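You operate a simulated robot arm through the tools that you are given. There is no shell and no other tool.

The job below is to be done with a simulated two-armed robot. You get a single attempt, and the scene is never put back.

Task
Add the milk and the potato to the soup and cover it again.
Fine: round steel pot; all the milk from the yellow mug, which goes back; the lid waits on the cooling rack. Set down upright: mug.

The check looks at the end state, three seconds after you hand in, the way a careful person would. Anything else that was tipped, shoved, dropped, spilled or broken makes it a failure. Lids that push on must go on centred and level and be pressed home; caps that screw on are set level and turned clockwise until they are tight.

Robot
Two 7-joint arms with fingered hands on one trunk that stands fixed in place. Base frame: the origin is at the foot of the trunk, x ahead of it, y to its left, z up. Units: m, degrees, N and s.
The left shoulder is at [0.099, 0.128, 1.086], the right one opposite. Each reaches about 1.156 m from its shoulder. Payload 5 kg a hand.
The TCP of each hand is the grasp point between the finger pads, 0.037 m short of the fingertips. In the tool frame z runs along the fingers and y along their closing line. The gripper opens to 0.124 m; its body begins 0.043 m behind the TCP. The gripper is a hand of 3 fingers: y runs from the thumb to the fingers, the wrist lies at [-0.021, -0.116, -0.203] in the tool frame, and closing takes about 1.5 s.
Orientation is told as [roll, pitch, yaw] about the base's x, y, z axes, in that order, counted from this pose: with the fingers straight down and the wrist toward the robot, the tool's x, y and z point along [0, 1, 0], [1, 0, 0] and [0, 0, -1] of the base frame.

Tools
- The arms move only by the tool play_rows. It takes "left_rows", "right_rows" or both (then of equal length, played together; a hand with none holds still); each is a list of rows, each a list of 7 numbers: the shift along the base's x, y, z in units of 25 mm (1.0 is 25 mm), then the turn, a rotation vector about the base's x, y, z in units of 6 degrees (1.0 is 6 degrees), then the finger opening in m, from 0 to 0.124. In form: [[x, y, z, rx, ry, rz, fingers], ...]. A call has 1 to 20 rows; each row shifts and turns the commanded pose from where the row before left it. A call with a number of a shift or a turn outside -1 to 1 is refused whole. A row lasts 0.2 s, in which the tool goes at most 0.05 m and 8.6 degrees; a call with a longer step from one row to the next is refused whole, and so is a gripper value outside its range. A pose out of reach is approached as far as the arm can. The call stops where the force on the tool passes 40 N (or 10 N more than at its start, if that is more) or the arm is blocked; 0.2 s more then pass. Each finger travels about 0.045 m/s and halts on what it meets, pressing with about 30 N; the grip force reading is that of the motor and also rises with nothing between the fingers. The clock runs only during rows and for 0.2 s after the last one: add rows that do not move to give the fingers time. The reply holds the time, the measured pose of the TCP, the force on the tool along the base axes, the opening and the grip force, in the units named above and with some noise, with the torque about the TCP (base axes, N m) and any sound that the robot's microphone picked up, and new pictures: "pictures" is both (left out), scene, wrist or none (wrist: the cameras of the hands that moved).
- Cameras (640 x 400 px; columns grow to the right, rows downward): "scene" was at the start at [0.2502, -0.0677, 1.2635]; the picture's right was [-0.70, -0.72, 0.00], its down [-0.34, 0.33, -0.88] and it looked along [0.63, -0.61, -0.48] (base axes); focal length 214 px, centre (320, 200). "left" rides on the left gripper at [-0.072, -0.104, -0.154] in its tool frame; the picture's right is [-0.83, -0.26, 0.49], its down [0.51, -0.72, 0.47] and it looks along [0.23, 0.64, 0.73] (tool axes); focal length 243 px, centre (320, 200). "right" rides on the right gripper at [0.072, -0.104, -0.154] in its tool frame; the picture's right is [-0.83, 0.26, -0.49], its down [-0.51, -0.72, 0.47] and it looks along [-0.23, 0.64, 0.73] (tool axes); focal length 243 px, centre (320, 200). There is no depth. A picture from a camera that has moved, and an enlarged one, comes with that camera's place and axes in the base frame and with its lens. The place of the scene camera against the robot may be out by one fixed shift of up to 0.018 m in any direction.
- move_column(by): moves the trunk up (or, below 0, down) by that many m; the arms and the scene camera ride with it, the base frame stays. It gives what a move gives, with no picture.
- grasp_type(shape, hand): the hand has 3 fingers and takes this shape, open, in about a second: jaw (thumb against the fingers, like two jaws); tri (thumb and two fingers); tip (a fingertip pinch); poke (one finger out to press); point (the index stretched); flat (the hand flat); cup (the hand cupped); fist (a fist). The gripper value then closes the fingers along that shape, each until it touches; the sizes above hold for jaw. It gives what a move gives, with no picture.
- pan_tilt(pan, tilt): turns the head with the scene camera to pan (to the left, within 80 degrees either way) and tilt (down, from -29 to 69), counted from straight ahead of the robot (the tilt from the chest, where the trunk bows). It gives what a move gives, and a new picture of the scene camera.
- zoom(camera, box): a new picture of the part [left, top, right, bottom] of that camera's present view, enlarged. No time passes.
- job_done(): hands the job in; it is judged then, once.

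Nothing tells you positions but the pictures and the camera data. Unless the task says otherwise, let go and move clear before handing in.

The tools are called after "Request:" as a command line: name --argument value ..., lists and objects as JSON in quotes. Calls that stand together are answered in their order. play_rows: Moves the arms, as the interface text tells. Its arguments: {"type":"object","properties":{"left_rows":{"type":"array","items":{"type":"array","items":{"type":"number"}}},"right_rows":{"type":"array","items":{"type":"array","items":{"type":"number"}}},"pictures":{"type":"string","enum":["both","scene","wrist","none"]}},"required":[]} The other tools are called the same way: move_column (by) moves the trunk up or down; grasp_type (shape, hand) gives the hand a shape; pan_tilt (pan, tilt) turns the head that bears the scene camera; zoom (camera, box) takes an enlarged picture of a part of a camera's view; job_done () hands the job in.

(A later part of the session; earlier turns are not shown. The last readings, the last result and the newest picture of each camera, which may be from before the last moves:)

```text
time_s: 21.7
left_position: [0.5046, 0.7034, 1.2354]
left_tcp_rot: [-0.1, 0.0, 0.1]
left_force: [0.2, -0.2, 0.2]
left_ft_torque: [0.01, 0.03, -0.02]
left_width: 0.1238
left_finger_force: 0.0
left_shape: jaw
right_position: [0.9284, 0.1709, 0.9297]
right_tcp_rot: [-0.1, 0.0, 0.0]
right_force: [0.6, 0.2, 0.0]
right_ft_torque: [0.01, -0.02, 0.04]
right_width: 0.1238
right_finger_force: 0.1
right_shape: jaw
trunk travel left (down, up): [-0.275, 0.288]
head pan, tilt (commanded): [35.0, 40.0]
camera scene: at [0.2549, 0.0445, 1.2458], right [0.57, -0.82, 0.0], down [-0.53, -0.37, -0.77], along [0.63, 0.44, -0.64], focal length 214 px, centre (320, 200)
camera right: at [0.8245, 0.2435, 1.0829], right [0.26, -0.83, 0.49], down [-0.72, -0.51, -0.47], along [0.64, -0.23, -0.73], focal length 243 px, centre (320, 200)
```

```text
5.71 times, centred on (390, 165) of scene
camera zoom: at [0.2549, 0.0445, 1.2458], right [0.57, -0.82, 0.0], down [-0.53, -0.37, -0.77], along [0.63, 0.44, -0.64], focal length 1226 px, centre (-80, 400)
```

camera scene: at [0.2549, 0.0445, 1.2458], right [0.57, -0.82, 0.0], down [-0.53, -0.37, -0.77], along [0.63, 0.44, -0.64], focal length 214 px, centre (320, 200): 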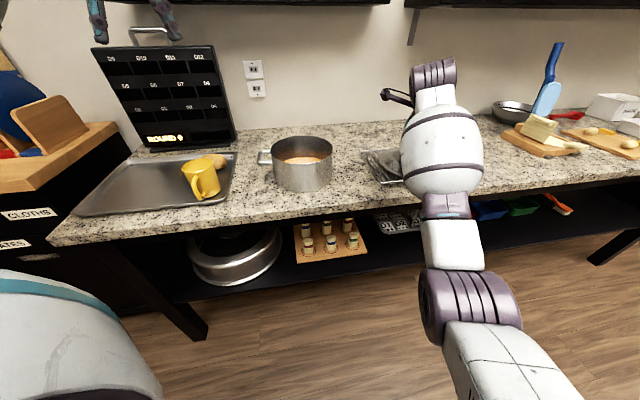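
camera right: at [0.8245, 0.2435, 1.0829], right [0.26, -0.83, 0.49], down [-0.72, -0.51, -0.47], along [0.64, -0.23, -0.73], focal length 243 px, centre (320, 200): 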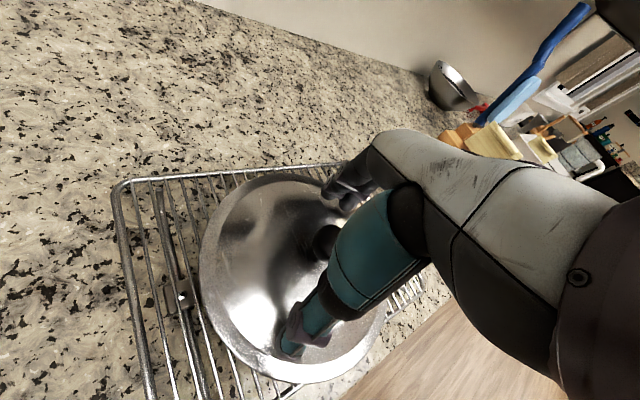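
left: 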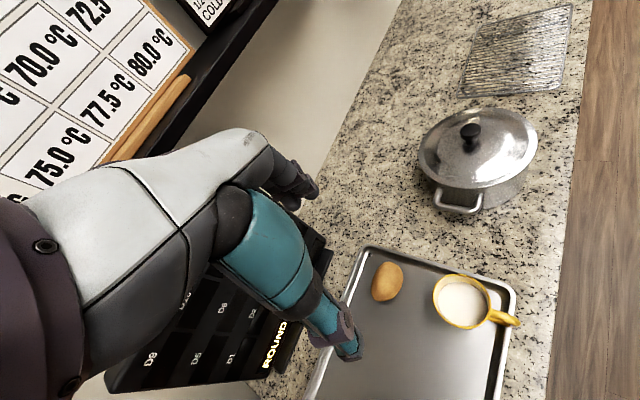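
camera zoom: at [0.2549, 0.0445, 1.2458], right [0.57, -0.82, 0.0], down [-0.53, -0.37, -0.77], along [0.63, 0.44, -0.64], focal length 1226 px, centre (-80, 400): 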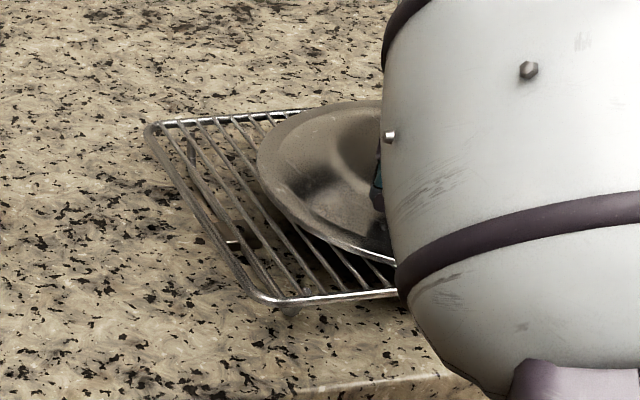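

The lid rests centred on the rack and is released. I'll raise the right hand straight up and withdraw it out of the way.

Request:
play_rows --right_rows '[[0, 0, 0.5, 0, 0, 0, 0.124], [0, 0, 0.8, 0, 0, 0, 0.124], [0, 0, 1, 0, 0, 0, 0.124], [0, 0, 1, 0, 0, 0, 0.124], [0, 0, 1, 0, 0, 0, 0.124], [0, 0, 1, 0, 0, 0, 0.124], [0, 0, 1, 0, 0, 0, 0.124], [0, 0, 1, 0, 0, 0, 0.124], [0, 0, 1, 0, 0, 0, 0.124], [-1, -0.6, 1, 0, 0, 0, 0.124], [-1, -0.6, 1, 0, 0, 0, 0.124], [-1, -0.6, 1, 0, 0, 0, 0.124], [-1, -0.6, 1, 0, 0, 0, 0.124], [-1, -0.6, 0, 0, 0, 0, 0.124], [-1, -0.6, 0, 0, 0, 0, 0.124], [-1, -0.6, 0, 0, 0, 0, 0.124], [-1, -0.6, 0, 0, 0, 0, 0.124], [-1, -0.6, 0, 0, 0, 0, 0.124], [-1, -0.6, 0, 0, 0, 0, 0.124]]' --pictures "both"

Request:
zoom --camera "scene" --box '[240, 110, 480, 210]'

Request:
zoom --camera "left" --box '[330, 200, 570, 400]'

```text
time_s: 25.7
left_position: [0.5055, 0.7022, 1.2357]
left_tcp_rot: [0.1, 0.0, 0.0]
left_force: [-0.4, -1.1, -0.2]
left_ft_torque: [-0.01, 0.02, 0.0]
left_width: 0.1239
left_finger_force: 0.0
left_shape: jaw
right_position: [0.8866, 0.0563, 1.2187]
right_tcp_rot: [0.0, -0.2, -0.1]
right_force: [0.1, 0.0, 0.5]
right_ft_torque: [0.01, 0.01, -0.02]
right_width: 0.1239
right_finger_force: 0.0
right_shape: jaw
right hand out of reach, approached as far as the arm can: row 12, 13, 14, 15, 16, 17, 18, 19
trunk travel left (down, up): [-0.275, 0.288]
head pan, tilt (commanded): [35.0, 40.0]
camera scene: at [0.2549, 0.0441, 1.2458], right [0.57, -0.82, 0.0], down [-0.53, -0.37, -0.77], along [0.63, 0.44, -0.64], focal length 214 px, centre (320, 200)
camera right: at [0.782, 0.1293, 1.3708], right [0.26, -0.83, 0.49], down [-0.72, -0.51, -0.47], along [0.64, -0.23, -0.73], focal length 243 px, centre (320, 200)
```

scene: 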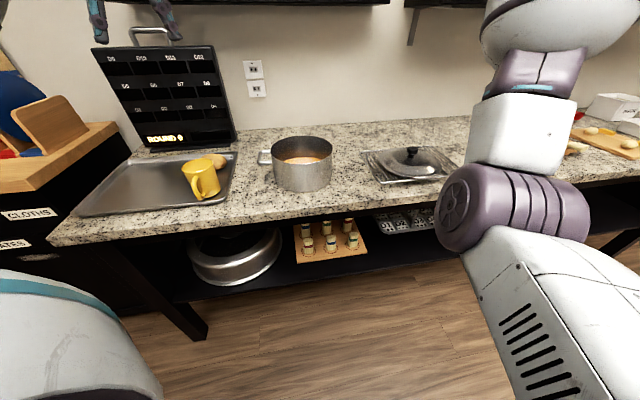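
right: 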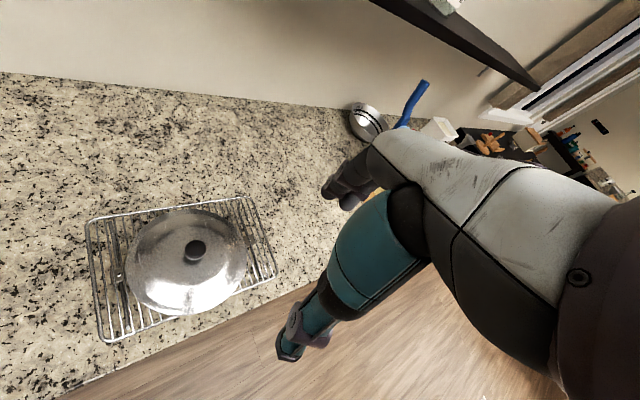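

```text
2.67 times, centred on (360, 160) of scene
camera zoom: at [0.2549, 0.0441, 1.2458], right [0.57, -0.82, 0.0], down [-0.53, -0.37, -0.77], along [0.63, 0.44, -0.64], focal length 572 px, centre (213, 307)
```

zoom: 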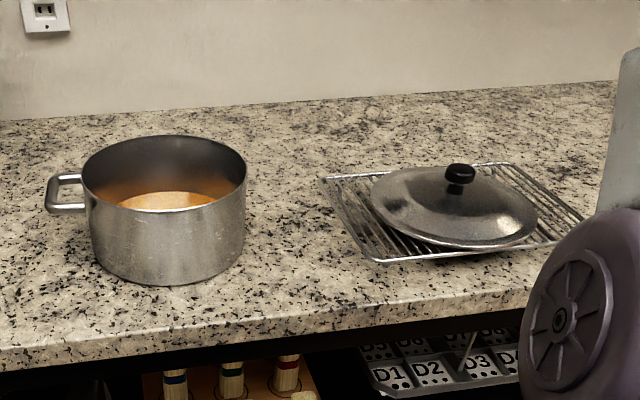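

```text
2.00 times, centred on (450, 300) of left
camera zoom: at [0.4008, 0.6305, 1.3887], right [-0.26, -0.83, -0.49], down [-0.72, 0.51, -0.47], along [0.64, 0.23, -0.73], focal length 485 px, centre (60, 0)
```

zoom: 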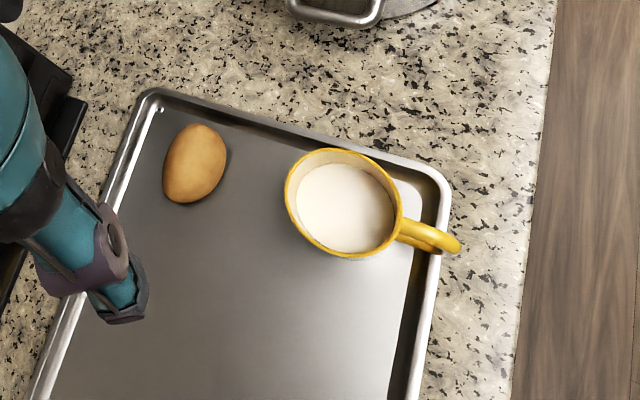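

The lid sits well on the rack and the soup is open. The right hand's last rows went beyond its reach, so I'll bring it down and back a bit to a normal parked pose.

Request:
play_rows --right_rows '[[0, 0, -1, 0, 0, 0, 0.124], [0, 0, -1, 0, 0, 0, 0.124], [0, 0, -1, 0, 0, 0, 0.124], [0, 0, 0, 0, 0, 0, 0.124], [0, 0, 0, 0, 0, 0, 0.124]]' --pictures "scene"

```text
time_s: 26.9
left_position: [0.5052, 0.7013, 1.2367]
left_tcp_rot: [0.0, 0.0, 0.1]
left_force: [0.0, -0.6, 0.9]
left_ft_torque: [-0.01, 0.01, 0.02]
left_width: 0.1237
left_finger_force: 0.0
left_shape: jaw
right_position: [0.8867, 0.0554, 1.1448]
right_tcp_rot: [-0.1, -0.1, 0.1]
right_force: [-0.6, 1.1, -0.1]
right_ft_torque: [0.01, -0.01, 0.01]
right_width: 0.1237
right_finger_force: 0.0
right_shape: jaw
trunk travel left (down, up): [-0.275, 0.288]
head pan, tilt (commanded): [35.0, 40.0]
camera scene: at [0.2546, 0.0444, 1.2459], right [0.57, -0.82, 0.0], down [-0.53, -0.37, -0.77], along [0.63, 0.44, -0.64], focal length 214 px, centre (320, 200)
```

scene: 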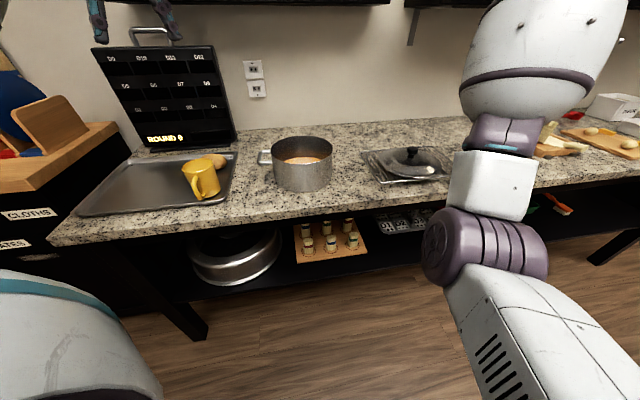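

Request:
play_rows --right_rows '[[-1, -0.4, 0, 0, 0, 0, 0.124], [-1, -0.4, 0, 0, 0, 0, 0.124], [-1, -0.4, 0, 0, 0, 0, 0.124], [-1, -0.4, 0, 0, 0, 0, 0.124], [-1, -0.4, 0, 0, 0, 0, 0.124], [-1, -0.4, 0.5, 0, 0, 0, 0.124], [-1, -0.4, 0.5, 0, 0, 0, 0.124], [-1, -0.4, 0.5, 0, 0, 0, 0.124], [-1, -0.4, 0.5, 0, 0, 0, 0.124], [0, 0, 0, 0, 0, 0, 0.124]]' --pictures "scene"

Request:
zoom --camera "scene" --box '[170, 130, 260, 210]'

```text
time_s: 29.1
left_position: [0.5061, 0.702, 1.2359]
left_tcp_rot: [0.1, -0.1, 0.0]
left_force: [0.2, 0.2, 0.7]
left_ft_torque: [-0.01, 0.01, -0.02]
left_width: 0.1236
left_finger_force: 0.1
left_shape: jaw
right_position: [0.872, -0.0184, 1.1283]
right_tcp_rot: [0.0, -0.2, 0.0]
right_force: [0.4, 0.3, 0.3]
right_ft_torque: [0.0, -0.04, -0.03]
right_width: 0.1238
right_finger_force: 0.0
right_shape: jaw
right hand out of reach, approached as far as the arm can: row 1, 2, 3, 4, 5, 6, 7, 8, 9
trunk travel left (down, up): [-0.275, 0.288]
head pan, tilt (commanded): [35.0, 40.0]
camera scene: at [0.2547, 0.0446, 1.2458], right [0.57, -0.82, 0.0], down [-0.53, -0.37, -0.77], along [0.63, 0.44, -0.64], focal length 214 px, centre (320, 200)
```

scene: 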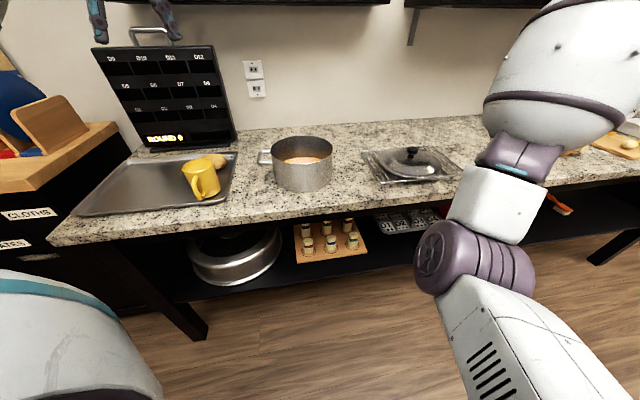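

```text
5.00 times, centred on (215, 170) of scene
camera zoom: at [0.2547, 0.0446, 1.2458], right [0.57, -0.82, 0.0], down [-0.53, -0.37, -0.77], along [0.63, 0.44, -0.64], focal length 1072 px, centre (845, 350)
```

zoom: 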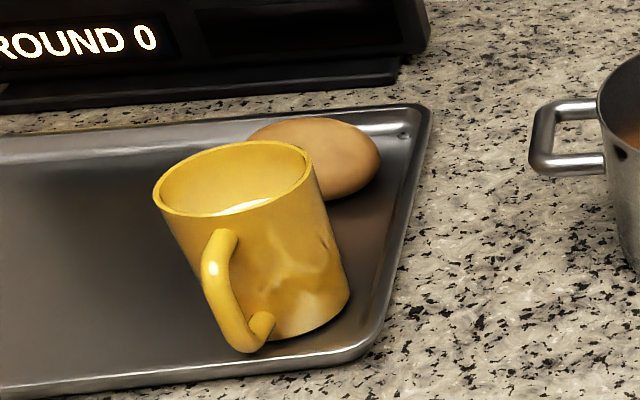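

The mug rim centres at about (0.471, 0.615, 0.933) with the handle pointing toward the robot; the potato lies behind it near (0.567, 0.717). I'll take the potato first with the left hand (it frees the space next to the mug), so I move above it with the jaws across its narrow side.

Request:
play_rows --left_rows '[[0.3075, 0.075, -0.88, 0, 0, 0.469, 0.1], [0.3075, 0.075, -0.88, 0, 0, 0.469, 0.1], [0.3075, 0.075, -0.88, 0, 0, 0.469, 0.1], [0.3075, 0.075, -0.88, 0, 0, 0.469, 0.1], [0.3075, 0.075, -0.88, 0, 0, 0.469, 0.1], [0.3075, 0.075, -0.88, 0, 0, 0.469, 0.1], [0.3075, 0.075, -0.88, 0, 0, 0.469, 0.1], [0.3075, 0.075, -0.88, 0, 0, 0.469, 0.1], [0, 0, 0, 0, 0, 0, 0.1], [0, 0, 0, 0, 0, 0, 0.1]]' --pictures "both"

Request:
zoom --camera "left" --box '[180, 140, 520, 400]'

Request:
zoom --camera "scene" --box '[130, 80, 310, 210]'

```text
time_s: 31.3
left_position: [0.5675, 0.7165, 1.0613]
left_tcp_rot: [-0.1, -0.1, 22.5]
left_force: [0.6, 0.0, 0.1]
left_ft_torque: [0.01, -0.02, 0.01]
left_width: 0.1003
left_finger_force: 0.0
left_shape: jaw
right_position: [0.8702, -0.0184, 1.1289]
right_tcp_rot: [0.1, -0.1, 0.1]
right_force: [0.0, 0.1, 0.1]
right_ft_torque: [-0.04, -0.01, 0.01]
right_width: 0.124
right_finger_force: 0.0
right_shape: jaw
trunk travel left (down, up): [-0.275, 0.288]
head pan, tilt (commanded): [35.0, 40.0]
camera scene: at [0.2547, 0.0445, 1.2458], right [0.57, -0.82, 0.0], down [-0.53, -0.37, -0.77], along [0.63, 0.44, -0.64], focal length 214 px, centre (320, 200)
camera left: at [0.4978, 0.6106, 1.2132], right [0.08, -0.87, -0.49], down [-0.86, 0.19, -0.47], along [0.5, 0.46, -0.73], focal length 243 px, centre (320, 200)
```

scene: 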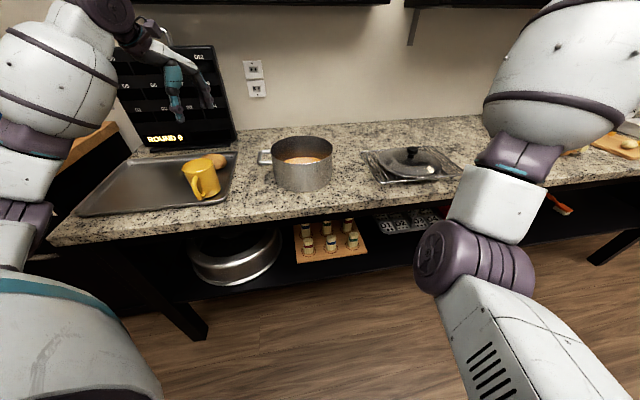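
left: 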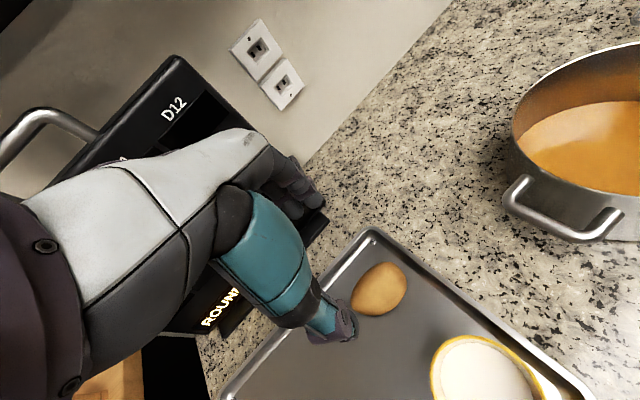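

```text
1.54 times, centred on (350, 270) of left
camera zoom: at [0.4978, 0.6106, 1.2132], right [0.08, -0.87, -0.49], down [-0.86, 0.19, -0.47], along [0.5, 0.46, -0.73], focal length 373 px, centre (274, 92)
```

zoom: 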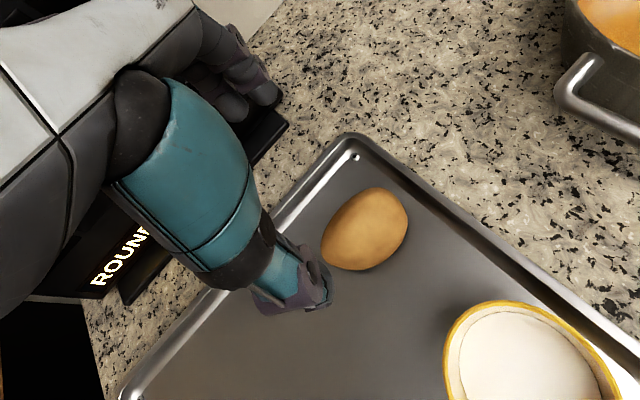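

```text
3.08 times, centred on (220, 145) of scene
camera zoom: at [0.2547, 0.0445, 1.2458], right [0.57, -0.82, 0.0], down [-0.53, -0.37, -0.77], along [0.63, 0.44, -0.64], focal length 660 px, centre (628, 369)
```

zoom: 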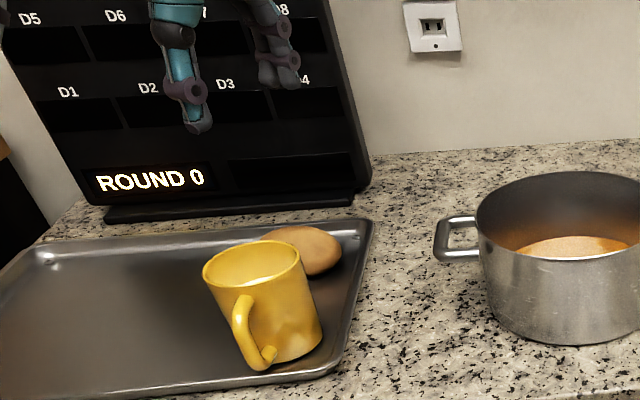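

The potato centre refines to (0.565, 0.714). I'll turn the jaws a bit more across it and lower toward it.

Request:
play_rows --left_rows '[[-0.05, -0.05, -0.8, 0, 0, 0.5, 0.095], [-0.05, -0.05, -0.8, 0, 0, 0.5, 0.09], [0, 0, -0.8, 0, 0, 0, 0.09], [0, 0, -0.8, 0, 0, 0, 0.09], [0, 0, -0.8, 0, 0, 0, 0.09], [0, 0, -0.8, 0, 0, 0, 0.09], [0, 0, -0.7, 0, 0, 0, 0.09], [0, 0, 0, 0, 0, 0, 0.09]]' --pictures "both"

Request:
zoom --camera "left" --box '[220, 140, 460, 320]'

Request:
zoom --camera "scene" --box '[130, 80, 310, 210]'

```text
time_s: 33.1
left_position: [0.5641, 0.7149, 0.922]
left_tcp_rot: [0.0, -0.1, 28.4]
left_force: [0.0, -0.2, 0.0]
left_ft_torque: [0.0, 0.0, -0.01]
left_width: 0.0903
left_finger_force: 0.0
left_shape: jaw
right_position: [0.8714, -0.0187, 1.1288]
right_tcp_rot: [0.1, -0.2, 0.0]
right_force: [-0.3, 0.0, 1.2]
right_ft_torque: [-0.03, -0.01, 0.03]
right_width: 0.1238
right_finger_force: 0.0
right_shape: jaw
trunk travel left (down, up): [-0.275, 0.288]
head pan, tilt (commanded): [35.0, 40.0]
camera scene: at [0.2545, 0.0442, 1.2459], right [0.57, -0.82, 0.0], down [-0.53, -0.37, -0.77], along [0.63, 0.44, -0.64], focal length 214 px, centre (320, 200)
camera left: at [0.5067, 0.6021, 1.0752], right [0.17, -0.85, -0.49], down [-0.88, 0.1, -0.47], along [0.45, 0.51, -0.73], focal length 243 px, centre (320, 200)
```

scene: 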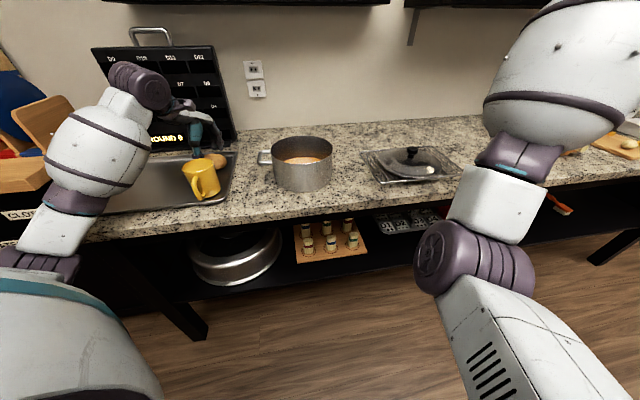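
left: 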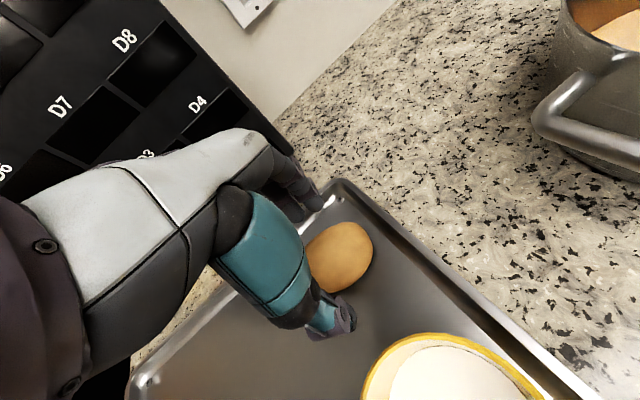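

```text
2.22 times, centred on (340, 230) of left
camera zoom: at [0.5067, 0.6021, 1.0752], right [0.17, -0.85, -0.49], down [-0.88, 0.1, -0.47], along [0.45, 0.51, -0.73], focal length 539 px, centre (276, 133)
```

zoom: 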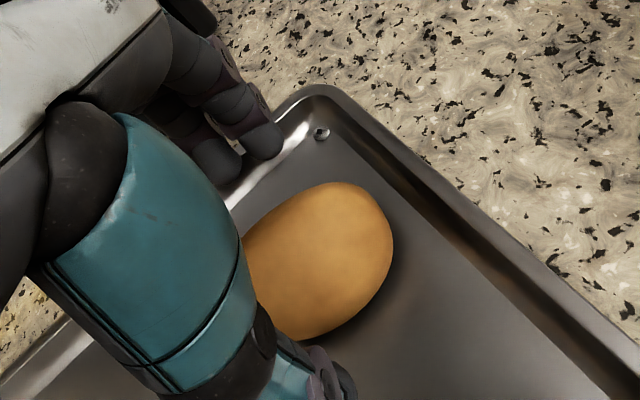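

```text
3.08 times, centred on (220, 145) of scene
camera zoom: at [0.2545, 0.0442, 1.2459], right [0.57, -0.82, 0.0], down [-0.53, -0.37, -0.77], along [0.63, 0.44, -0.64], focal length 660 px, centre (628, 369)
```

zoom: 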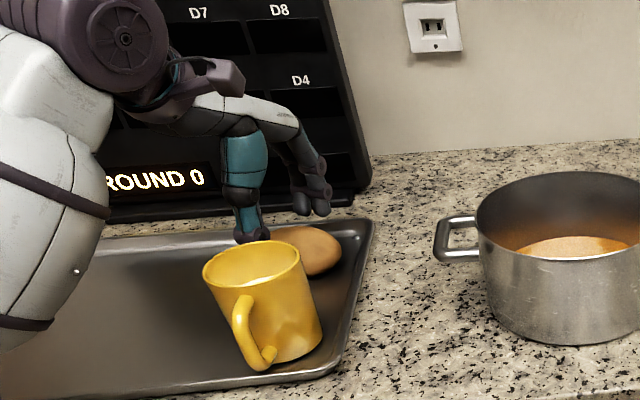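

The jaws straddle the potato well. Lowering 2 cm more, then closing on it.

Request:
play_rows --left_rows '[[0, 0, -0.3, 0, 0, 0, 0.09], [0, 0, -0.25, 0, 0, 0, 0.09], [0, 0, -0.25, 0, 0, 0, 0.09], [0, 0, 0, 0, 0, 0, 0.09]]' --pictures "wrist"

Request:
zoom --camera "scene" --box '[170, 110, 260, 170]'

```text
time_s: 34.1
left_position: [0.5649, 0.7148, 0.9036]
left_tcp_rot: [0.0, 0.1, 28.4]
left_force: [-0.4, -0.4, -0.3]
left_ft_torque: [0.01, -0.06, 0.01]
left_width: 0.0906
left_finger_force: 0.1
left_shape: jaw
right_position: [0.8706, -0.0186, 1.1285]
right_tcp_rot: [0.0, -0.1, 0.0]
right_force: [-0.8, 0.1, 0.2]
right_ft_torque: [0.05, -0.01, 0.03]
right_width: 0.1238
right_finger_force: 0.2
right_shape: jaw
trunk travel left (down, up): [-0.275, 0.288]
head pan, tilt (commanded): [35.0, 40.0]
camera left: at [0.5068, 0.6023, 1.0549], right [0.17, -0.85, -0.49], down [-0.88, 0.1, -0.47], along [0.45, 0.51, -0.73], focal length 243 px, centre (320, 200)
```

left: 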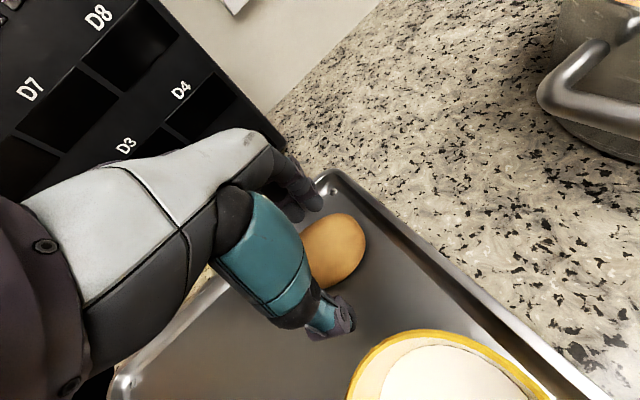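

```text
6.67 times, centred on (215, 140) of scene
camera zoom: at [0.2545, 0.0443, 1.2459], right [0.57, -0.82, 0.0], down [-0.53, -0.37, -0.77], along [0.63, 0.44, -0.64], focal length 1430 px, centre (1020, 600)
```

zoom: 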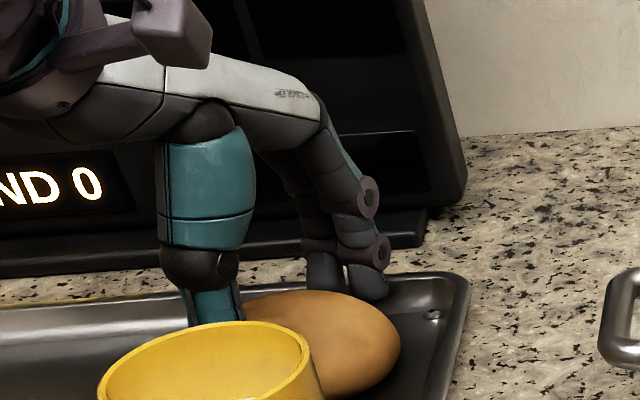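

Request:
play_rows --left_rows '[[0, 0, -0.1, 0, 0, 0, 0.08], [0, 0, 0, 0, 0, 0, 0.07], [0, 0, 0, 0, 0, 0, 0.06], [0, 0, 0, 0, 0, 0, 0.05], [0, 0, 0, 0, 0, 0, 0.04], [0, 0, 0, 0, 0, 0, 0.03], [0, 0, 0, 0, 0, 0, 0.02], [0, 0, 0, 0, 0, 0, 0.01], [0, 0, 0, 0, 0, 0, 0.0], [0, 0, 0, 0, 0, 0, 0.0]]' --pictures "wrist"

Request:
zoom --camera "scene" --box '[170, 110, 260, 170]'

Request:
zoom --camera "left" --box '[220, 140, 460, 320]'

```text
time_s: 36.3
left_position: [0.5648, 0.7145, 0.9007]
left_tcp_rot: [0.0, 0.0, 28.4]
left_force: [-0.1, 0.8, 2.4]
left_ft_torque: [0.0, -0.06, 0.02]
left_width: 0.0435
left_finger_force: 30.0
left_shape: jaw
right_position: [0.8717, -0.0183, 1.1294]
right_tcp_rot: [0.0, -0.1, -0.1]
right_force: [0.1, -0.6, 0.5]
right_ft_torque: [-0.04, 0.0, -0.01]
right_width: 0.1239
right_finger_force: 0.1
right_shape: jaw
trunk travel left (down, up): [-0.275, 0.288]
head pan, tilt (commanded): [35.0, 40.0]
camera left: at [0.5066, 0.6025, 1.0526], right [0.17, -0.85, -0.49], down [-0.88, 0.1, -0.47], along [0.45, 0.51, -0.73], focal length 243 px, centre (320, 200)
```

left: 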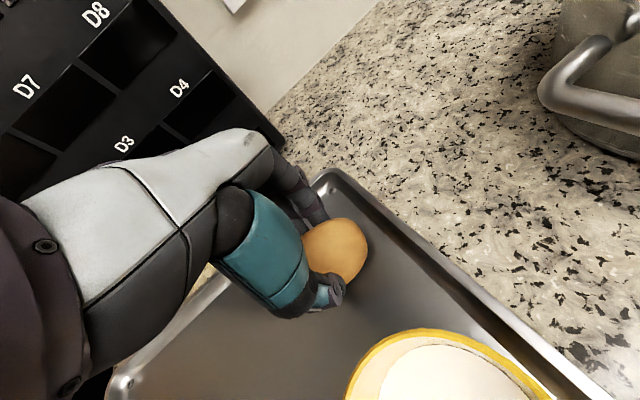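

```text
6.67 times, centred on (215, 140) of scene
camera zoom: at [0.2544, 0.0443, 1.2459], right [0.57, -0.82, 0.0], down [-0.53, -0.37, -0.77], along [0.63, 0.44, -0.64], focal length 1430 px, centre (1020, 600)
```

zoom: 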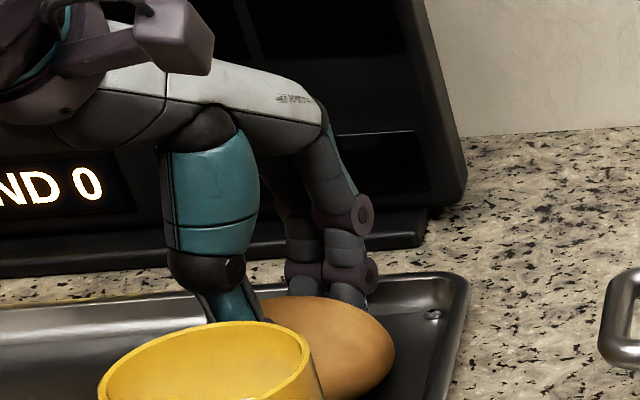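

```text
2.22 times, centred on (340, 230) of left
camera zoom: at [0.5066, 0.6025, 1.0526], right [0.17, -0.85, -0.49], down [-0.88, 0.1, -0.47], along [0.45, 0.51, -0.73], focal length 539 px, centre (276, 133)
```

zoom: 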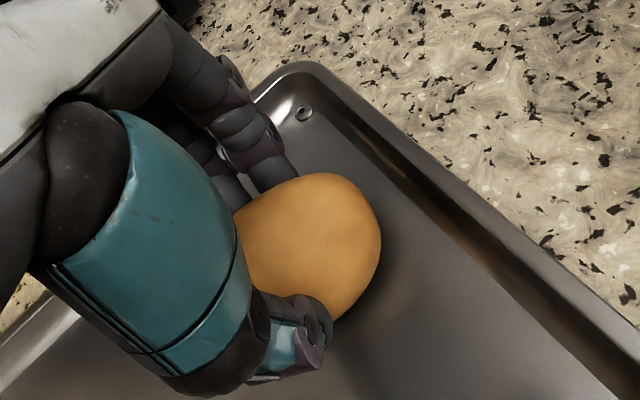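

The potato is gripped (43.5 mm, 30 N). Lifting it straight up.

Request:
play_rows --left_rows '[[0, 0, 0.3, 0, 0, 0, 0.0], [0, 0, 0.5, 0, 0, 0, 0.0], [0, 0, 0.7, 0, 0, 0, 0.0], [0, 0, 0.8, 0, 0, 0, 0.0], [0, 0, 0.8, 0, 0, 0, 0.0], [0, 0, 0.8, 0, 0, 0, 0.0], [0, 0, 0.8, 0, 0, 0, 0.0], [0, 0, 0.8, 0, 0, 0, 0.0], [0, 0, 0.8, 0, 0, 0, 0.0], [0, 0, 0, 0, 0, 0, 0.0]]' --pictures "both"

Request:
zoom --camera "left" --box '[220, 140, 640, 400]'

Request:
zoom --camera "scene" --box '[130, 60, 350, 210]'

```text
time_s: 38.5
left_position: [0.5648, 0.7155, 1.0567]
left_tcp_rot: [0.1, 0.1, 28.4]
left_force: [-0.1, 0.1, -2.1]
left_ft_torque: [0.01, 0.01, 0.01]
left_width: 0.043
left_finger_force: 30.6
left_shape: jaw
right_position: [0.8722, -0.0173, 1.1286]
right_tcp_rot: [-0.1, -0.1, 0.0]
right_force: [0.0, -0.1, 0.0]
right_ft_torque: [0.0, 0.0, -0.03]
right_width: 0.1237
right_finger_force: 0.0
right_shape: jaw
trunk travel left (down, up): [-0.275, 0.288]
head pan, tilt (commanded): [35.0, 40.0]
camera scene: at [0.2549, 0.0449, 1.2458], right [0.57, -0.82, 0.0], down [-0.53, -0.37, -0.77], along [0.63, 0.44, -0.64], focal length 214 px, centre (320, 200)
camera left: at [0.5075, 0.6032, 1.2095], right [0.17, -0.85, -0.49], down [-0.88, 0.1, -0.47], along [0.45, 0.51, -0.73], focal length 243 px, centre (320, 200)
```

scene: 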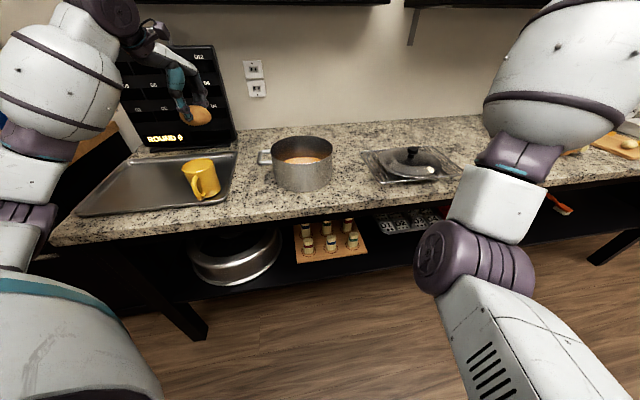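
left: 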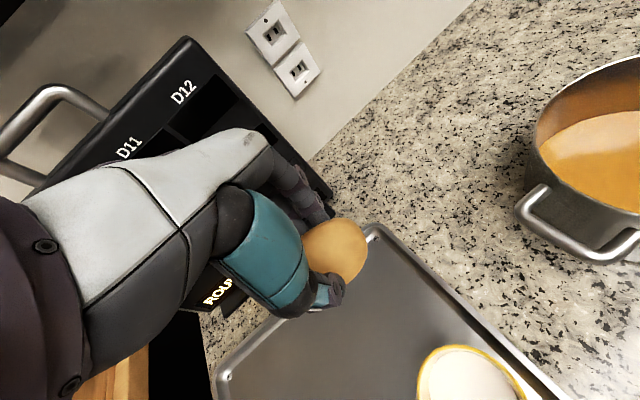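

```text
1.52 times, centred on (430, 270) of left
camera zoom: at [0.5075, 0.6032, 1.2095], right [0.17, -0.85, -0.49], down [-0.88, 0.1, -0.47], along [0.45, 0.51, -0.73], focal length 370 px, centre (152, 93)
```

zoom: 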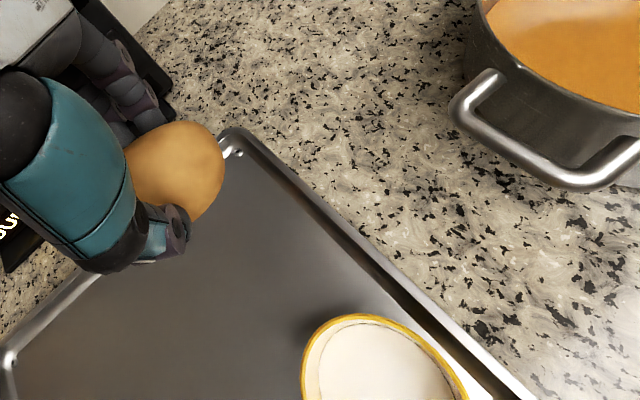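

```text
2.67 times, centred on (240, 135) of scene
camera zoom: at [0.2549, 0.0449, 1.2458], right [0.57, -0.82, 0.0], down [-0.53, -0.37, -0.77], along [0.63, 0.44, -0.64], focal length 572 px, centre (533, 373)
```

zoom: 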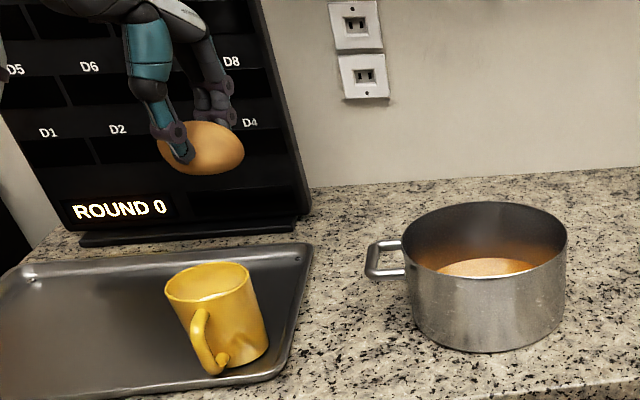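

The potato is held securely. Now carrying it over to above the pot.

Request:
play_rows --left_rows '[[0.3, -0.6, 0.2, 0, 0, 0, 0.0], [0.471, -0.918, 0, 0, 0, 0, 0.0], [0.471, -0.918, 0, 0, 0, 0, 0.0], [0.471, -0.918, 0, 0, 0, 0, 0.0], [0.471, -0.918, 0, 0, 0, 0, 0.0], [0.471, -0.918, 0, 0, 0, 0, 0.0], [0.471, -0.918, 0, 0, 0, 0, 0.0], [0.471, -0.918, 0, 0, 0, 0, 0.0], [0.471, -0.918, 0, 0, 0, 0, 0.0], [0.471, -0.918, 0, 0, 0, 0, 0.0], [0.471, -0.918, 0, 0, 0, 0, 0.0], [0.471, -0.918, 0, 0, 0, 0, 0.0], [0.17, -0.32, 0, 0, 0, 0, 0.0], [0, 0, 0, 0, 0, 0, 0.0], [0, 0, 0, 0, 0, 0, 0.0]]' --pictures "both"

Request:
zoom --camera "left" --box '[200, 140, 520, 400]'

Request:
zoom --camera "scene" --box '[220, 60, 380, 210]'

```text
time_s: 41.7
left_position: [0.7082, 0.4397, 1.0629]
left_tcp_rot: [0.0, -0.1, 28.4]
left_force: [-0.9, 0.2, -2.1]
left_ft_torque: [0.02, 0.0, 0.04]
left_width: 0.0425
left_finger_force: 30.3
left_shape: jaw
right_position: [0.8713, -0.0178, 1.1296]
right_tcp_rot: [0.0, -0.1, -0.1]
right_force: [-0.1, -0.3, -0.5]
right_ft_torque: [0.0, -0.01, 0.0]
right_width: 0.1238
right_finger_force: 0.1
right_shape: jaw
trunk travel left (down, up): [-0.275, 0.288]
head pan, tilt (commanded): [35.0, 40.0]
camera scene: at [0.2548, 0.0444, 1.2458], right [0.57, -0.82, 0.0], down [-0.53, -0.37, -0.77], along [0.63, 0.44, -0.64], focal length 214 px, centre (320, 200)
camera left: at [0.649, 0.3275, 1.2154], right [0.17, -0.85, -0.49], down [-0.88, 0.1, -0.47], along [0.45, 0.51, -0.73], focal length 243 px, centre (320, 200)
```

scene: 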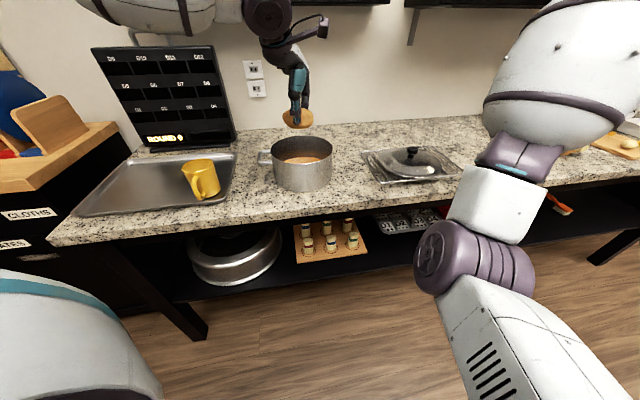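
left: 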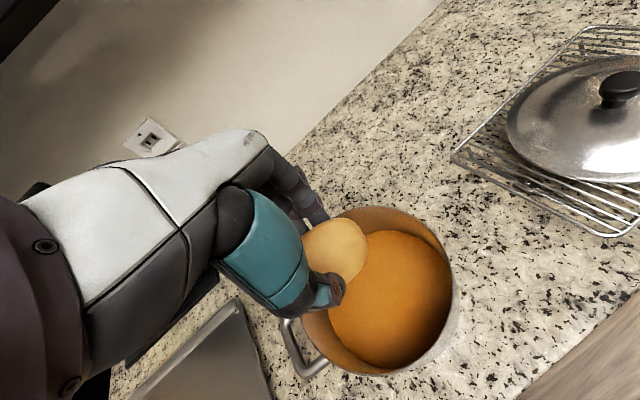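

```text
1.54 times, centred on (360, 270) of left
camera zoom: at [0.649, 0.3275, 1.2154], right [0.17, -0.85, -0.49], down [-0.88, 0.1, -0.47], along [0.45, 0.51, -0.73], focal length 373 px, centre (258, 92)
```

zoom: 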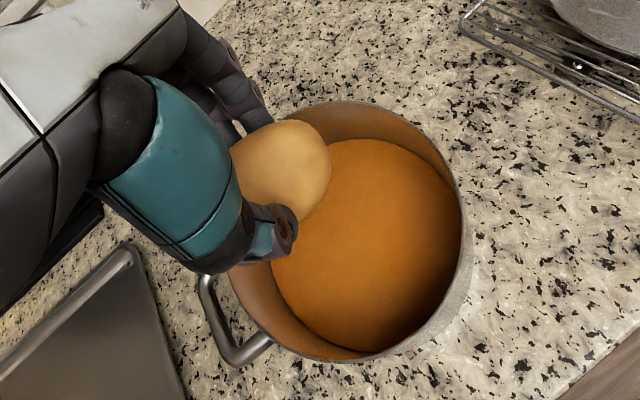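

```text
2.67 times, centred on (300, 135) of scene
camera zoom: at [0.2548, 0.0444, 1.2458], right [0.57, -0.82, 0.0], down [-0.53, -0.37, -0.77], along [0.63, 0.44, -0.64], focal length 572 px, centre (373, 373)
```

zoom: 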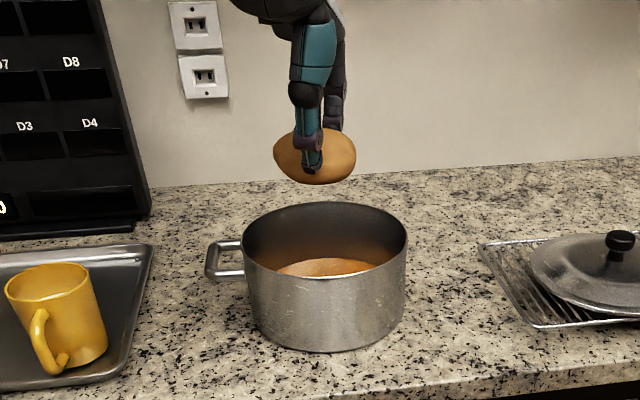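

Pot centre checks out at (0.707, 0.438), rim ≈ 0.935, soup surface ≈ 0.87. I'll lower the potato gently into the soup.

Request:
play_rows --left_rows '[[0, 0, -0.5, 0, 0, 0, 0.0], [0, 0, -0.7, 0, 0, 0, 0.0], [0, 0, -0.7, 0, 0, 0, 0.0], [0, 0, -0.7, 0, 0, 0, 0.0], [0, 0, -0.7, 0, 0, 0, 0.0], [0, 0, -0.6, 0, 0, 0, 0.0], [0, 0, -0.4, 0, 0, 0, 0.0], [0, 0, -0.3, 0, 0, 0, 0.0], [0, 0, 0, 0, 0, 0, 0.0]]' --pictures "both"

Request:
zoom --camera "left" --box '[200, 140, 520, 400]'

Request:
zoom --camera "scene" --box '[220, 60, 380, 210]'

```text
time_s: 43.7
left_position: [0.7045, 0.4405, 0.9469]
left_tcp_rot: [0.1, 0.0, 28.4]
left_force: [0.2, 0.1, -2.6]
left_ft_torque: [0.0, 0.0, -0.01]
left_width: 0.043
left_finger_force: 29.8
left_shape: jaw
right_position: [0.8712, -0.0189, 1.1282]
right_tcp_rot: [0.1, 0.0, 0.0]
right_force: [-0.5, 0.6, 0.0]
right_ft_torque: [-0.01, -0.02, 0.02]
right_width: 0.1239
right_finger_force: 0.0
right_shape: jaw
trunk travel left (down, up): [-0.275, 0.288]
head pan, tilt (commanded): [35.0, 40.0]
camera scene: at [0.2546, 0.0444, 1.2459], right [0.57, -0.82, 0.0], down [-0.53, -0.37, -0.77], along [0.63, 0.44, -0.64], focal length 214 px, centre (320, 200)
camera left: at [0.6477, 0.3281, 1.0999], right [0.17, -0.85, -0.49], down [-0.88, 0.1, -0.47], along [0.45, 0.51, -0.73], focal length 243 px, centre (320, 200)
```

scene: 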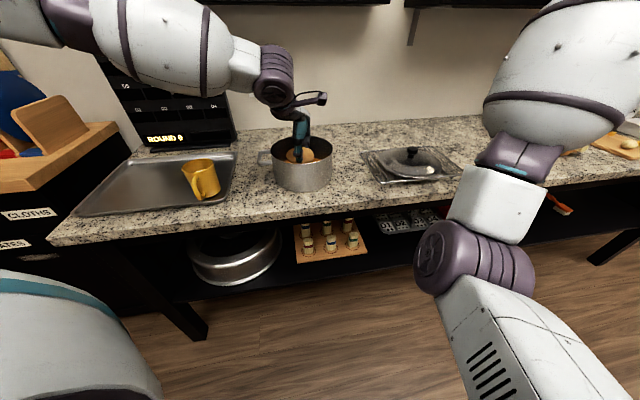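
left: 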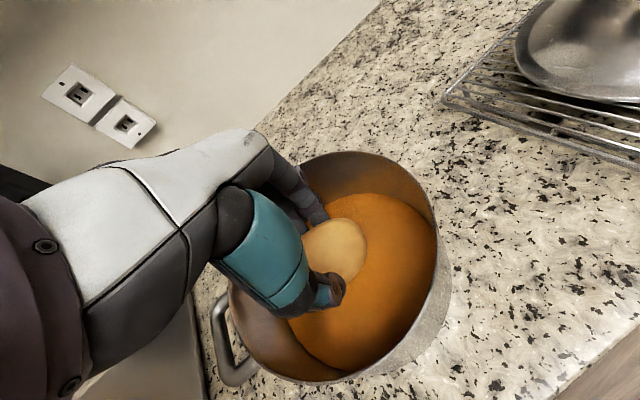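

```text
1.54 times, centred on (360, 270) of left
camera zoom: at [0.6477, 0.3281, 1.0999], right [0.17, -0.85, -0.49], down [-0.88, 0.1, -0.47], along [0.45, 0.51, -0.73], focal length 373 px, centre (258, 92)
```

zoom: 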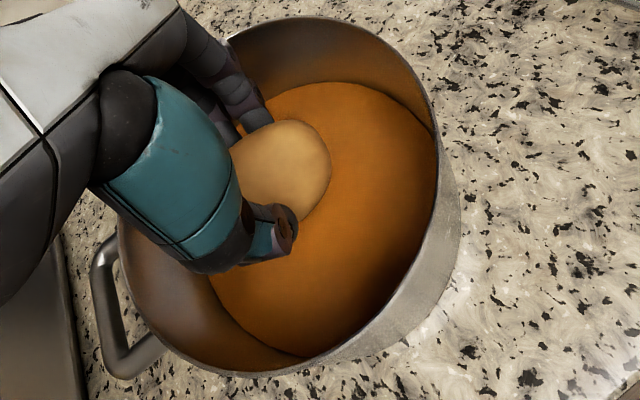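

```text
2.67 times, centred on (300, 135) of scene
camera zoom: at [0.2546, 0.0444, 1.2459], right [0.57, -0.82, 0.0], down [-0.53, -0.37, -0.77], along [0.63, 0.44, -0.64], focal length 572 px, centre (373, 373)
```

zoom: 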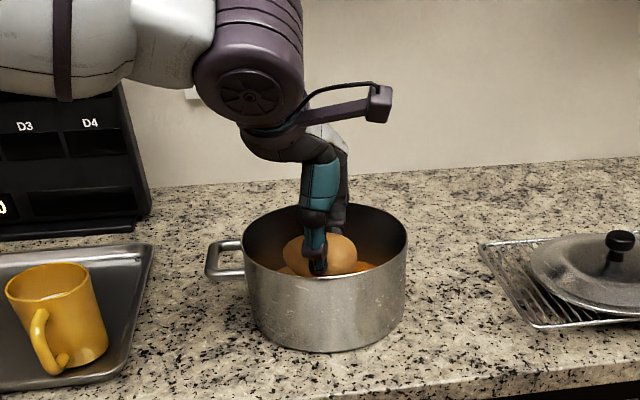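

Request:
play_rows --left_rows '[[0, 0, -0.25, 0, 0, 0, 0.0], [0, 0, -0.25, 0, 0, 0, 0.0], [0, 0, -0.25, 0, 0, 0, 0.0], [0, 0, -0.25, 0, 0, 0, 0.0], [0, 0, -0.2, 0, 0, 0, 0.0], [0, 0, -0.2, 0, 0, 0, 0.0], [0, 0, 0, 0, 0, 0, 0.0]]' --pictures "wrist"

Request:
zoom --camera "scene" --box '[240, 110, 360, 200]'

```text
time_s: 45.3
left_position: [0.7077, 0.4411, 0.9122]
left_tcp_rot: [0.0, 0.1, 28.4]
left_force: [0.5, 0.8, -1.3]
left_ft_torque: [-0.02, 0.0, -0.01]
left_width: 0.043
left_finger_force: 29.7
left_shape: jaw
right_position: [0.8713, -0.0189, 1.1296]
right_tcp_rot: [-0.1, -0.1, 0.0]
right_force: [-0.1, 1.1, 0.7]
right_ft_torque: [0.0, -0.03, 0.01]
right_width: 0.1237
right_finger_force: 0.0
right_shape: jaw
trunk travel left (down, up): [-0.275, 0.288]
head pan, tilt (commanded): [35.0, 40.0]
camera left: at [0.6486, 0.3277, 1.0655], right [0.17, -0.85, -0.49], down [-0.88, 0.1, -0.47], along [0.45, 0.51, -0.73], focal length 243 px, centre (320, 200)
```

left: 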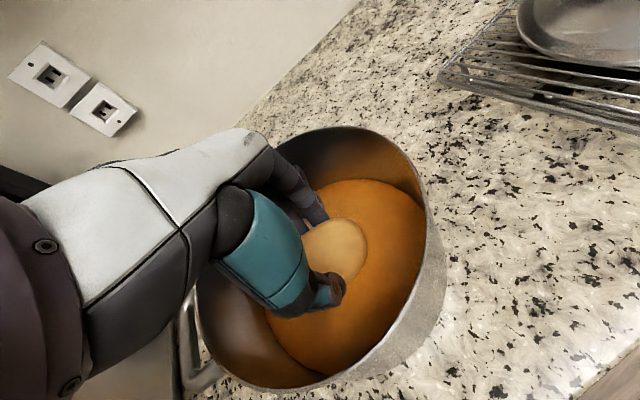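

```text
4.44 times, centred on (300, 155) of scene
camera zoom: at [0.2547, 0.0444, 1.2459], right [0.57, -0.82, 0.0], down [-0.53, -0.37, -0.77], along [0.63, 0.44, -0.64], focal length 953 px, centre (409, 400)
```

zoom: 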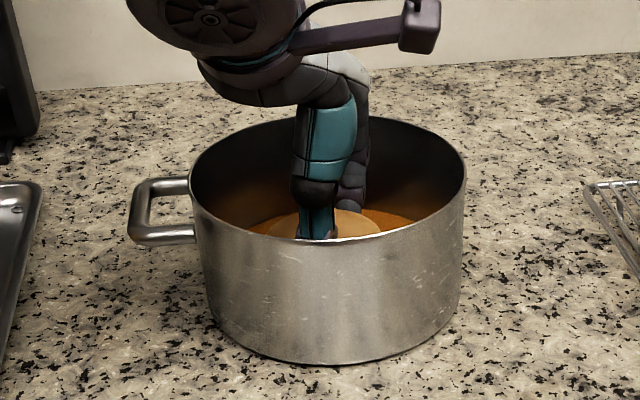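

Request:
play_rows --left_rows '[[0, 0, -0.16, 0, 0, 0, 0.0], [0, 0, -0.16, 0, 0, 0, 0.0], [0, 0, 0, 0, 0, 0, 0.0]]' --pictures "none"

Request:
zoom --camera "left" --box '[180, 110, 460, 400]'

```text
time_s: 46.1
left_position: [0.7067, 0.4415, 0.9051]
left_tcp_rot: [0.0, 0.0, 28.4]
left_force: [-0.1, 0.0, -0.8]
left_ft_torque: [-0.01, 0.0, 0.0]
left_width: 0.043
left_finger_force: 29.8
left_shape: jaw
right_position: [0.8722, -0.0186, 1.1288]
right_tcp_rot: [0.0, 0.0, 0.0]
right_force: [-0.2, -0.3, 1.1]
right_ft_torque: [-0.01, -0.02, -0.01]
right_width: 0.1239
right_finger_force: 0.0
right_shape: jaw
trunk travel left (down, up): [-0.275, 0.288]
head pan, tilt (commanded): [35.0, 40.0]
```

```text
1.38 times, centred on (320, 255) of left
camera zoom: at [0.6483, 0.3281, 1.0572], right [0.17, -0.85, -0.49], down [-0.88, 0.1, -0.47], along [0.45, 0.51, -0.73], focal length 335 px, centre (320, 124)
```

zoom: 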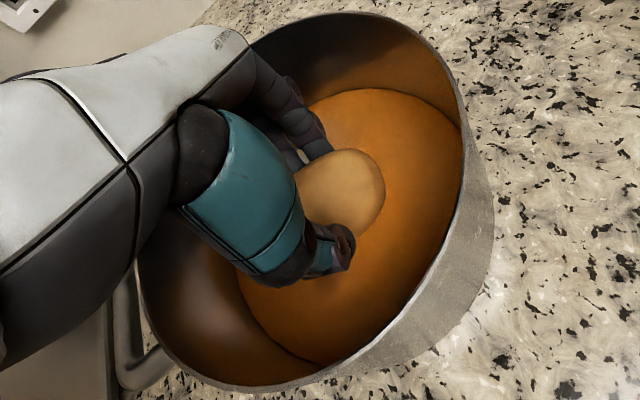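

The potato is now partly in the soup (its weight reading dropped). I'll release with a small opening and lift out straight up.

Request:
play_rows --left_rows '[[0, 0, 0, 0, 0, 0, 0.045], [0, 0, 0, 0, 0, 0, 0.055], [0, 0, 0, 0, 0, 0, 0.065], [0, 0, 0, 0, 0, 0, 0.075], [0, 0, 0, 0, 0, 0, 0.08], [0, 0, 0, 0, 0, 0, 0.08], [0, 0, 0.3, 0, 0, 0, 0.08], [0, 0, 0.5, 0, 0, 0, 0.08], [0, 0, 0.8, 0, 0, 0, 0.08], [0, 0, 1, 0, 0, 0, 0.08], [0, 0, 1, 0, 0, 0, 0.08], [0, 0, 1, 0, 0, 0, 0.08], [0, 0, 1, 0, 0, 0, 0.08], [0, 0, 1, 0, 0, 0, 0.08], [0, 0, 0, 0, 0, 0, 0.08]]' --pictures "both"

Request:
zoom --camera "left" --box '[200, 140, 520, 400]'

Request:
zoom --camera "scene" --box '[220, 60, 380, 210]'

```text
time_s: 49.3
left_position: [0.7063, 0.4404, 1.0705]
left_tcp_rot: [0.0, 0.0, 28.5]
left_force: [0.5, -0.6, 0.2]
left_ft_torque: [-0.02, -0.01, -0.02]
left_width: 0.0796
left_finger_force: 0.1
left_shape: jaw
right_position: [0.8715, -0.0189, 1.1278]
right_tcp_rot: [0.0, 0.0, 0.0]
right_force: [0.2, 0.0, -0.8]
right_ft_torque: [0.0, 0.01, -0.02]
right_width: 0.1238
right_finger_force: 0.0
right_shape: jaw
trunk travel left (down, up): [-0.275, 0.288]
head pan, tilt (commanded): [35.0, 40.0]
camera scene: at [0.2549, 0.0448, 1.2457], right [0.57, -0.82, 0.0], down [-0.53, -0.37, -0.77], along [0.63, 0.44, -0.64], focal length 214 px, centre (320, 200)
camera left: at [0.6493, 0.3286, 1.2231], right [0.17, -0.85, -0.49], down [-0.88, 0.1, -0.47], along [0.45, 0.51, -0.73], focal length 243 px, centre (320, 200)
```

scene: 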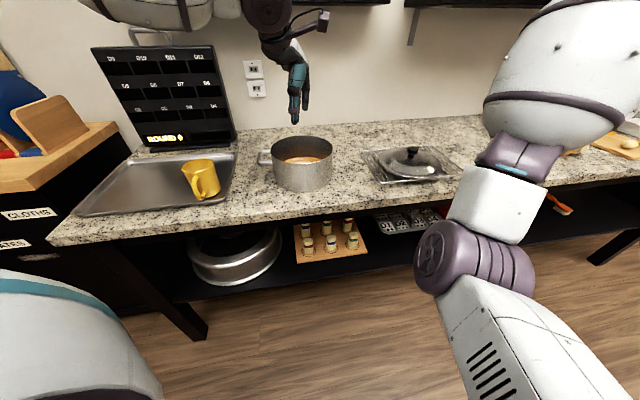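
left: 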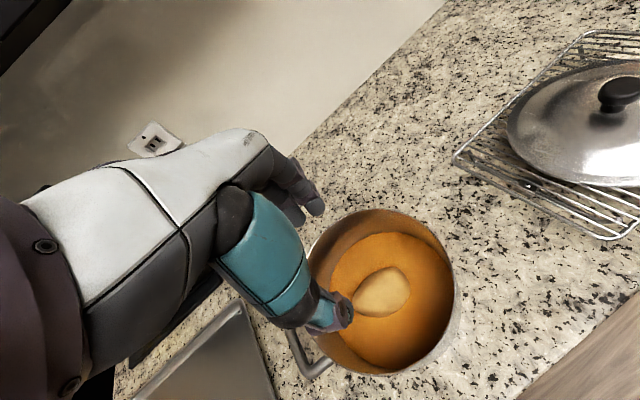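

```text
1.54 times, centred on (360, 270) of left
camera zoom: at [0.6493, 0.3286, 1.2231], right [0.17, -0.85, -0.49], down [-0.88, 0.1, -0.47], along [0.45, 0.51, -0.73], focal length 373 px, centre (258, 92)
```

zoom: 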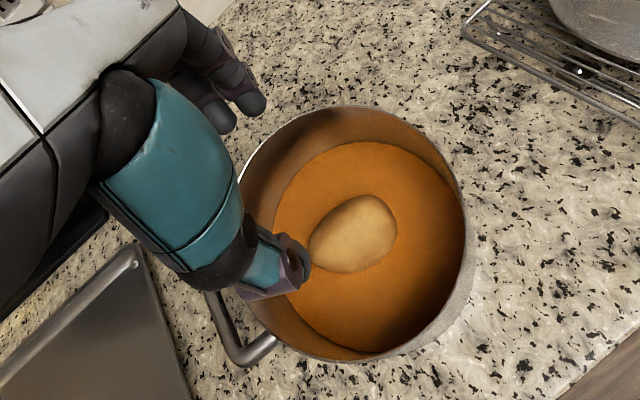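

```text
2.67 times, centred on (300, 135) of scene
camera zoom: at [0.2549, 0.0448, 1.2457], right [0.57, -0.82, 0.0], down [-0.53, -0.37, -0.77], along [0.63, 0.44, -0.64], focal length 572 px, centre (373, 373)
```

zoom: 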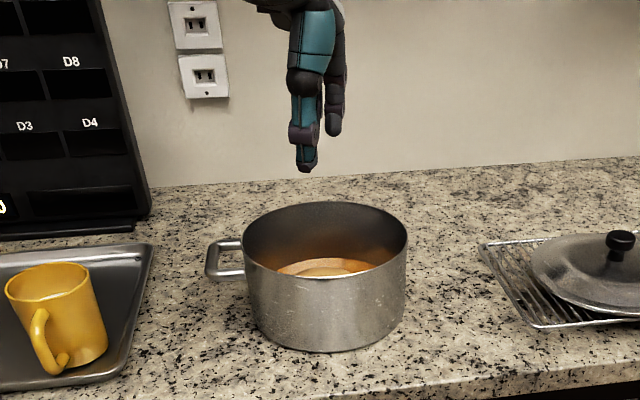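

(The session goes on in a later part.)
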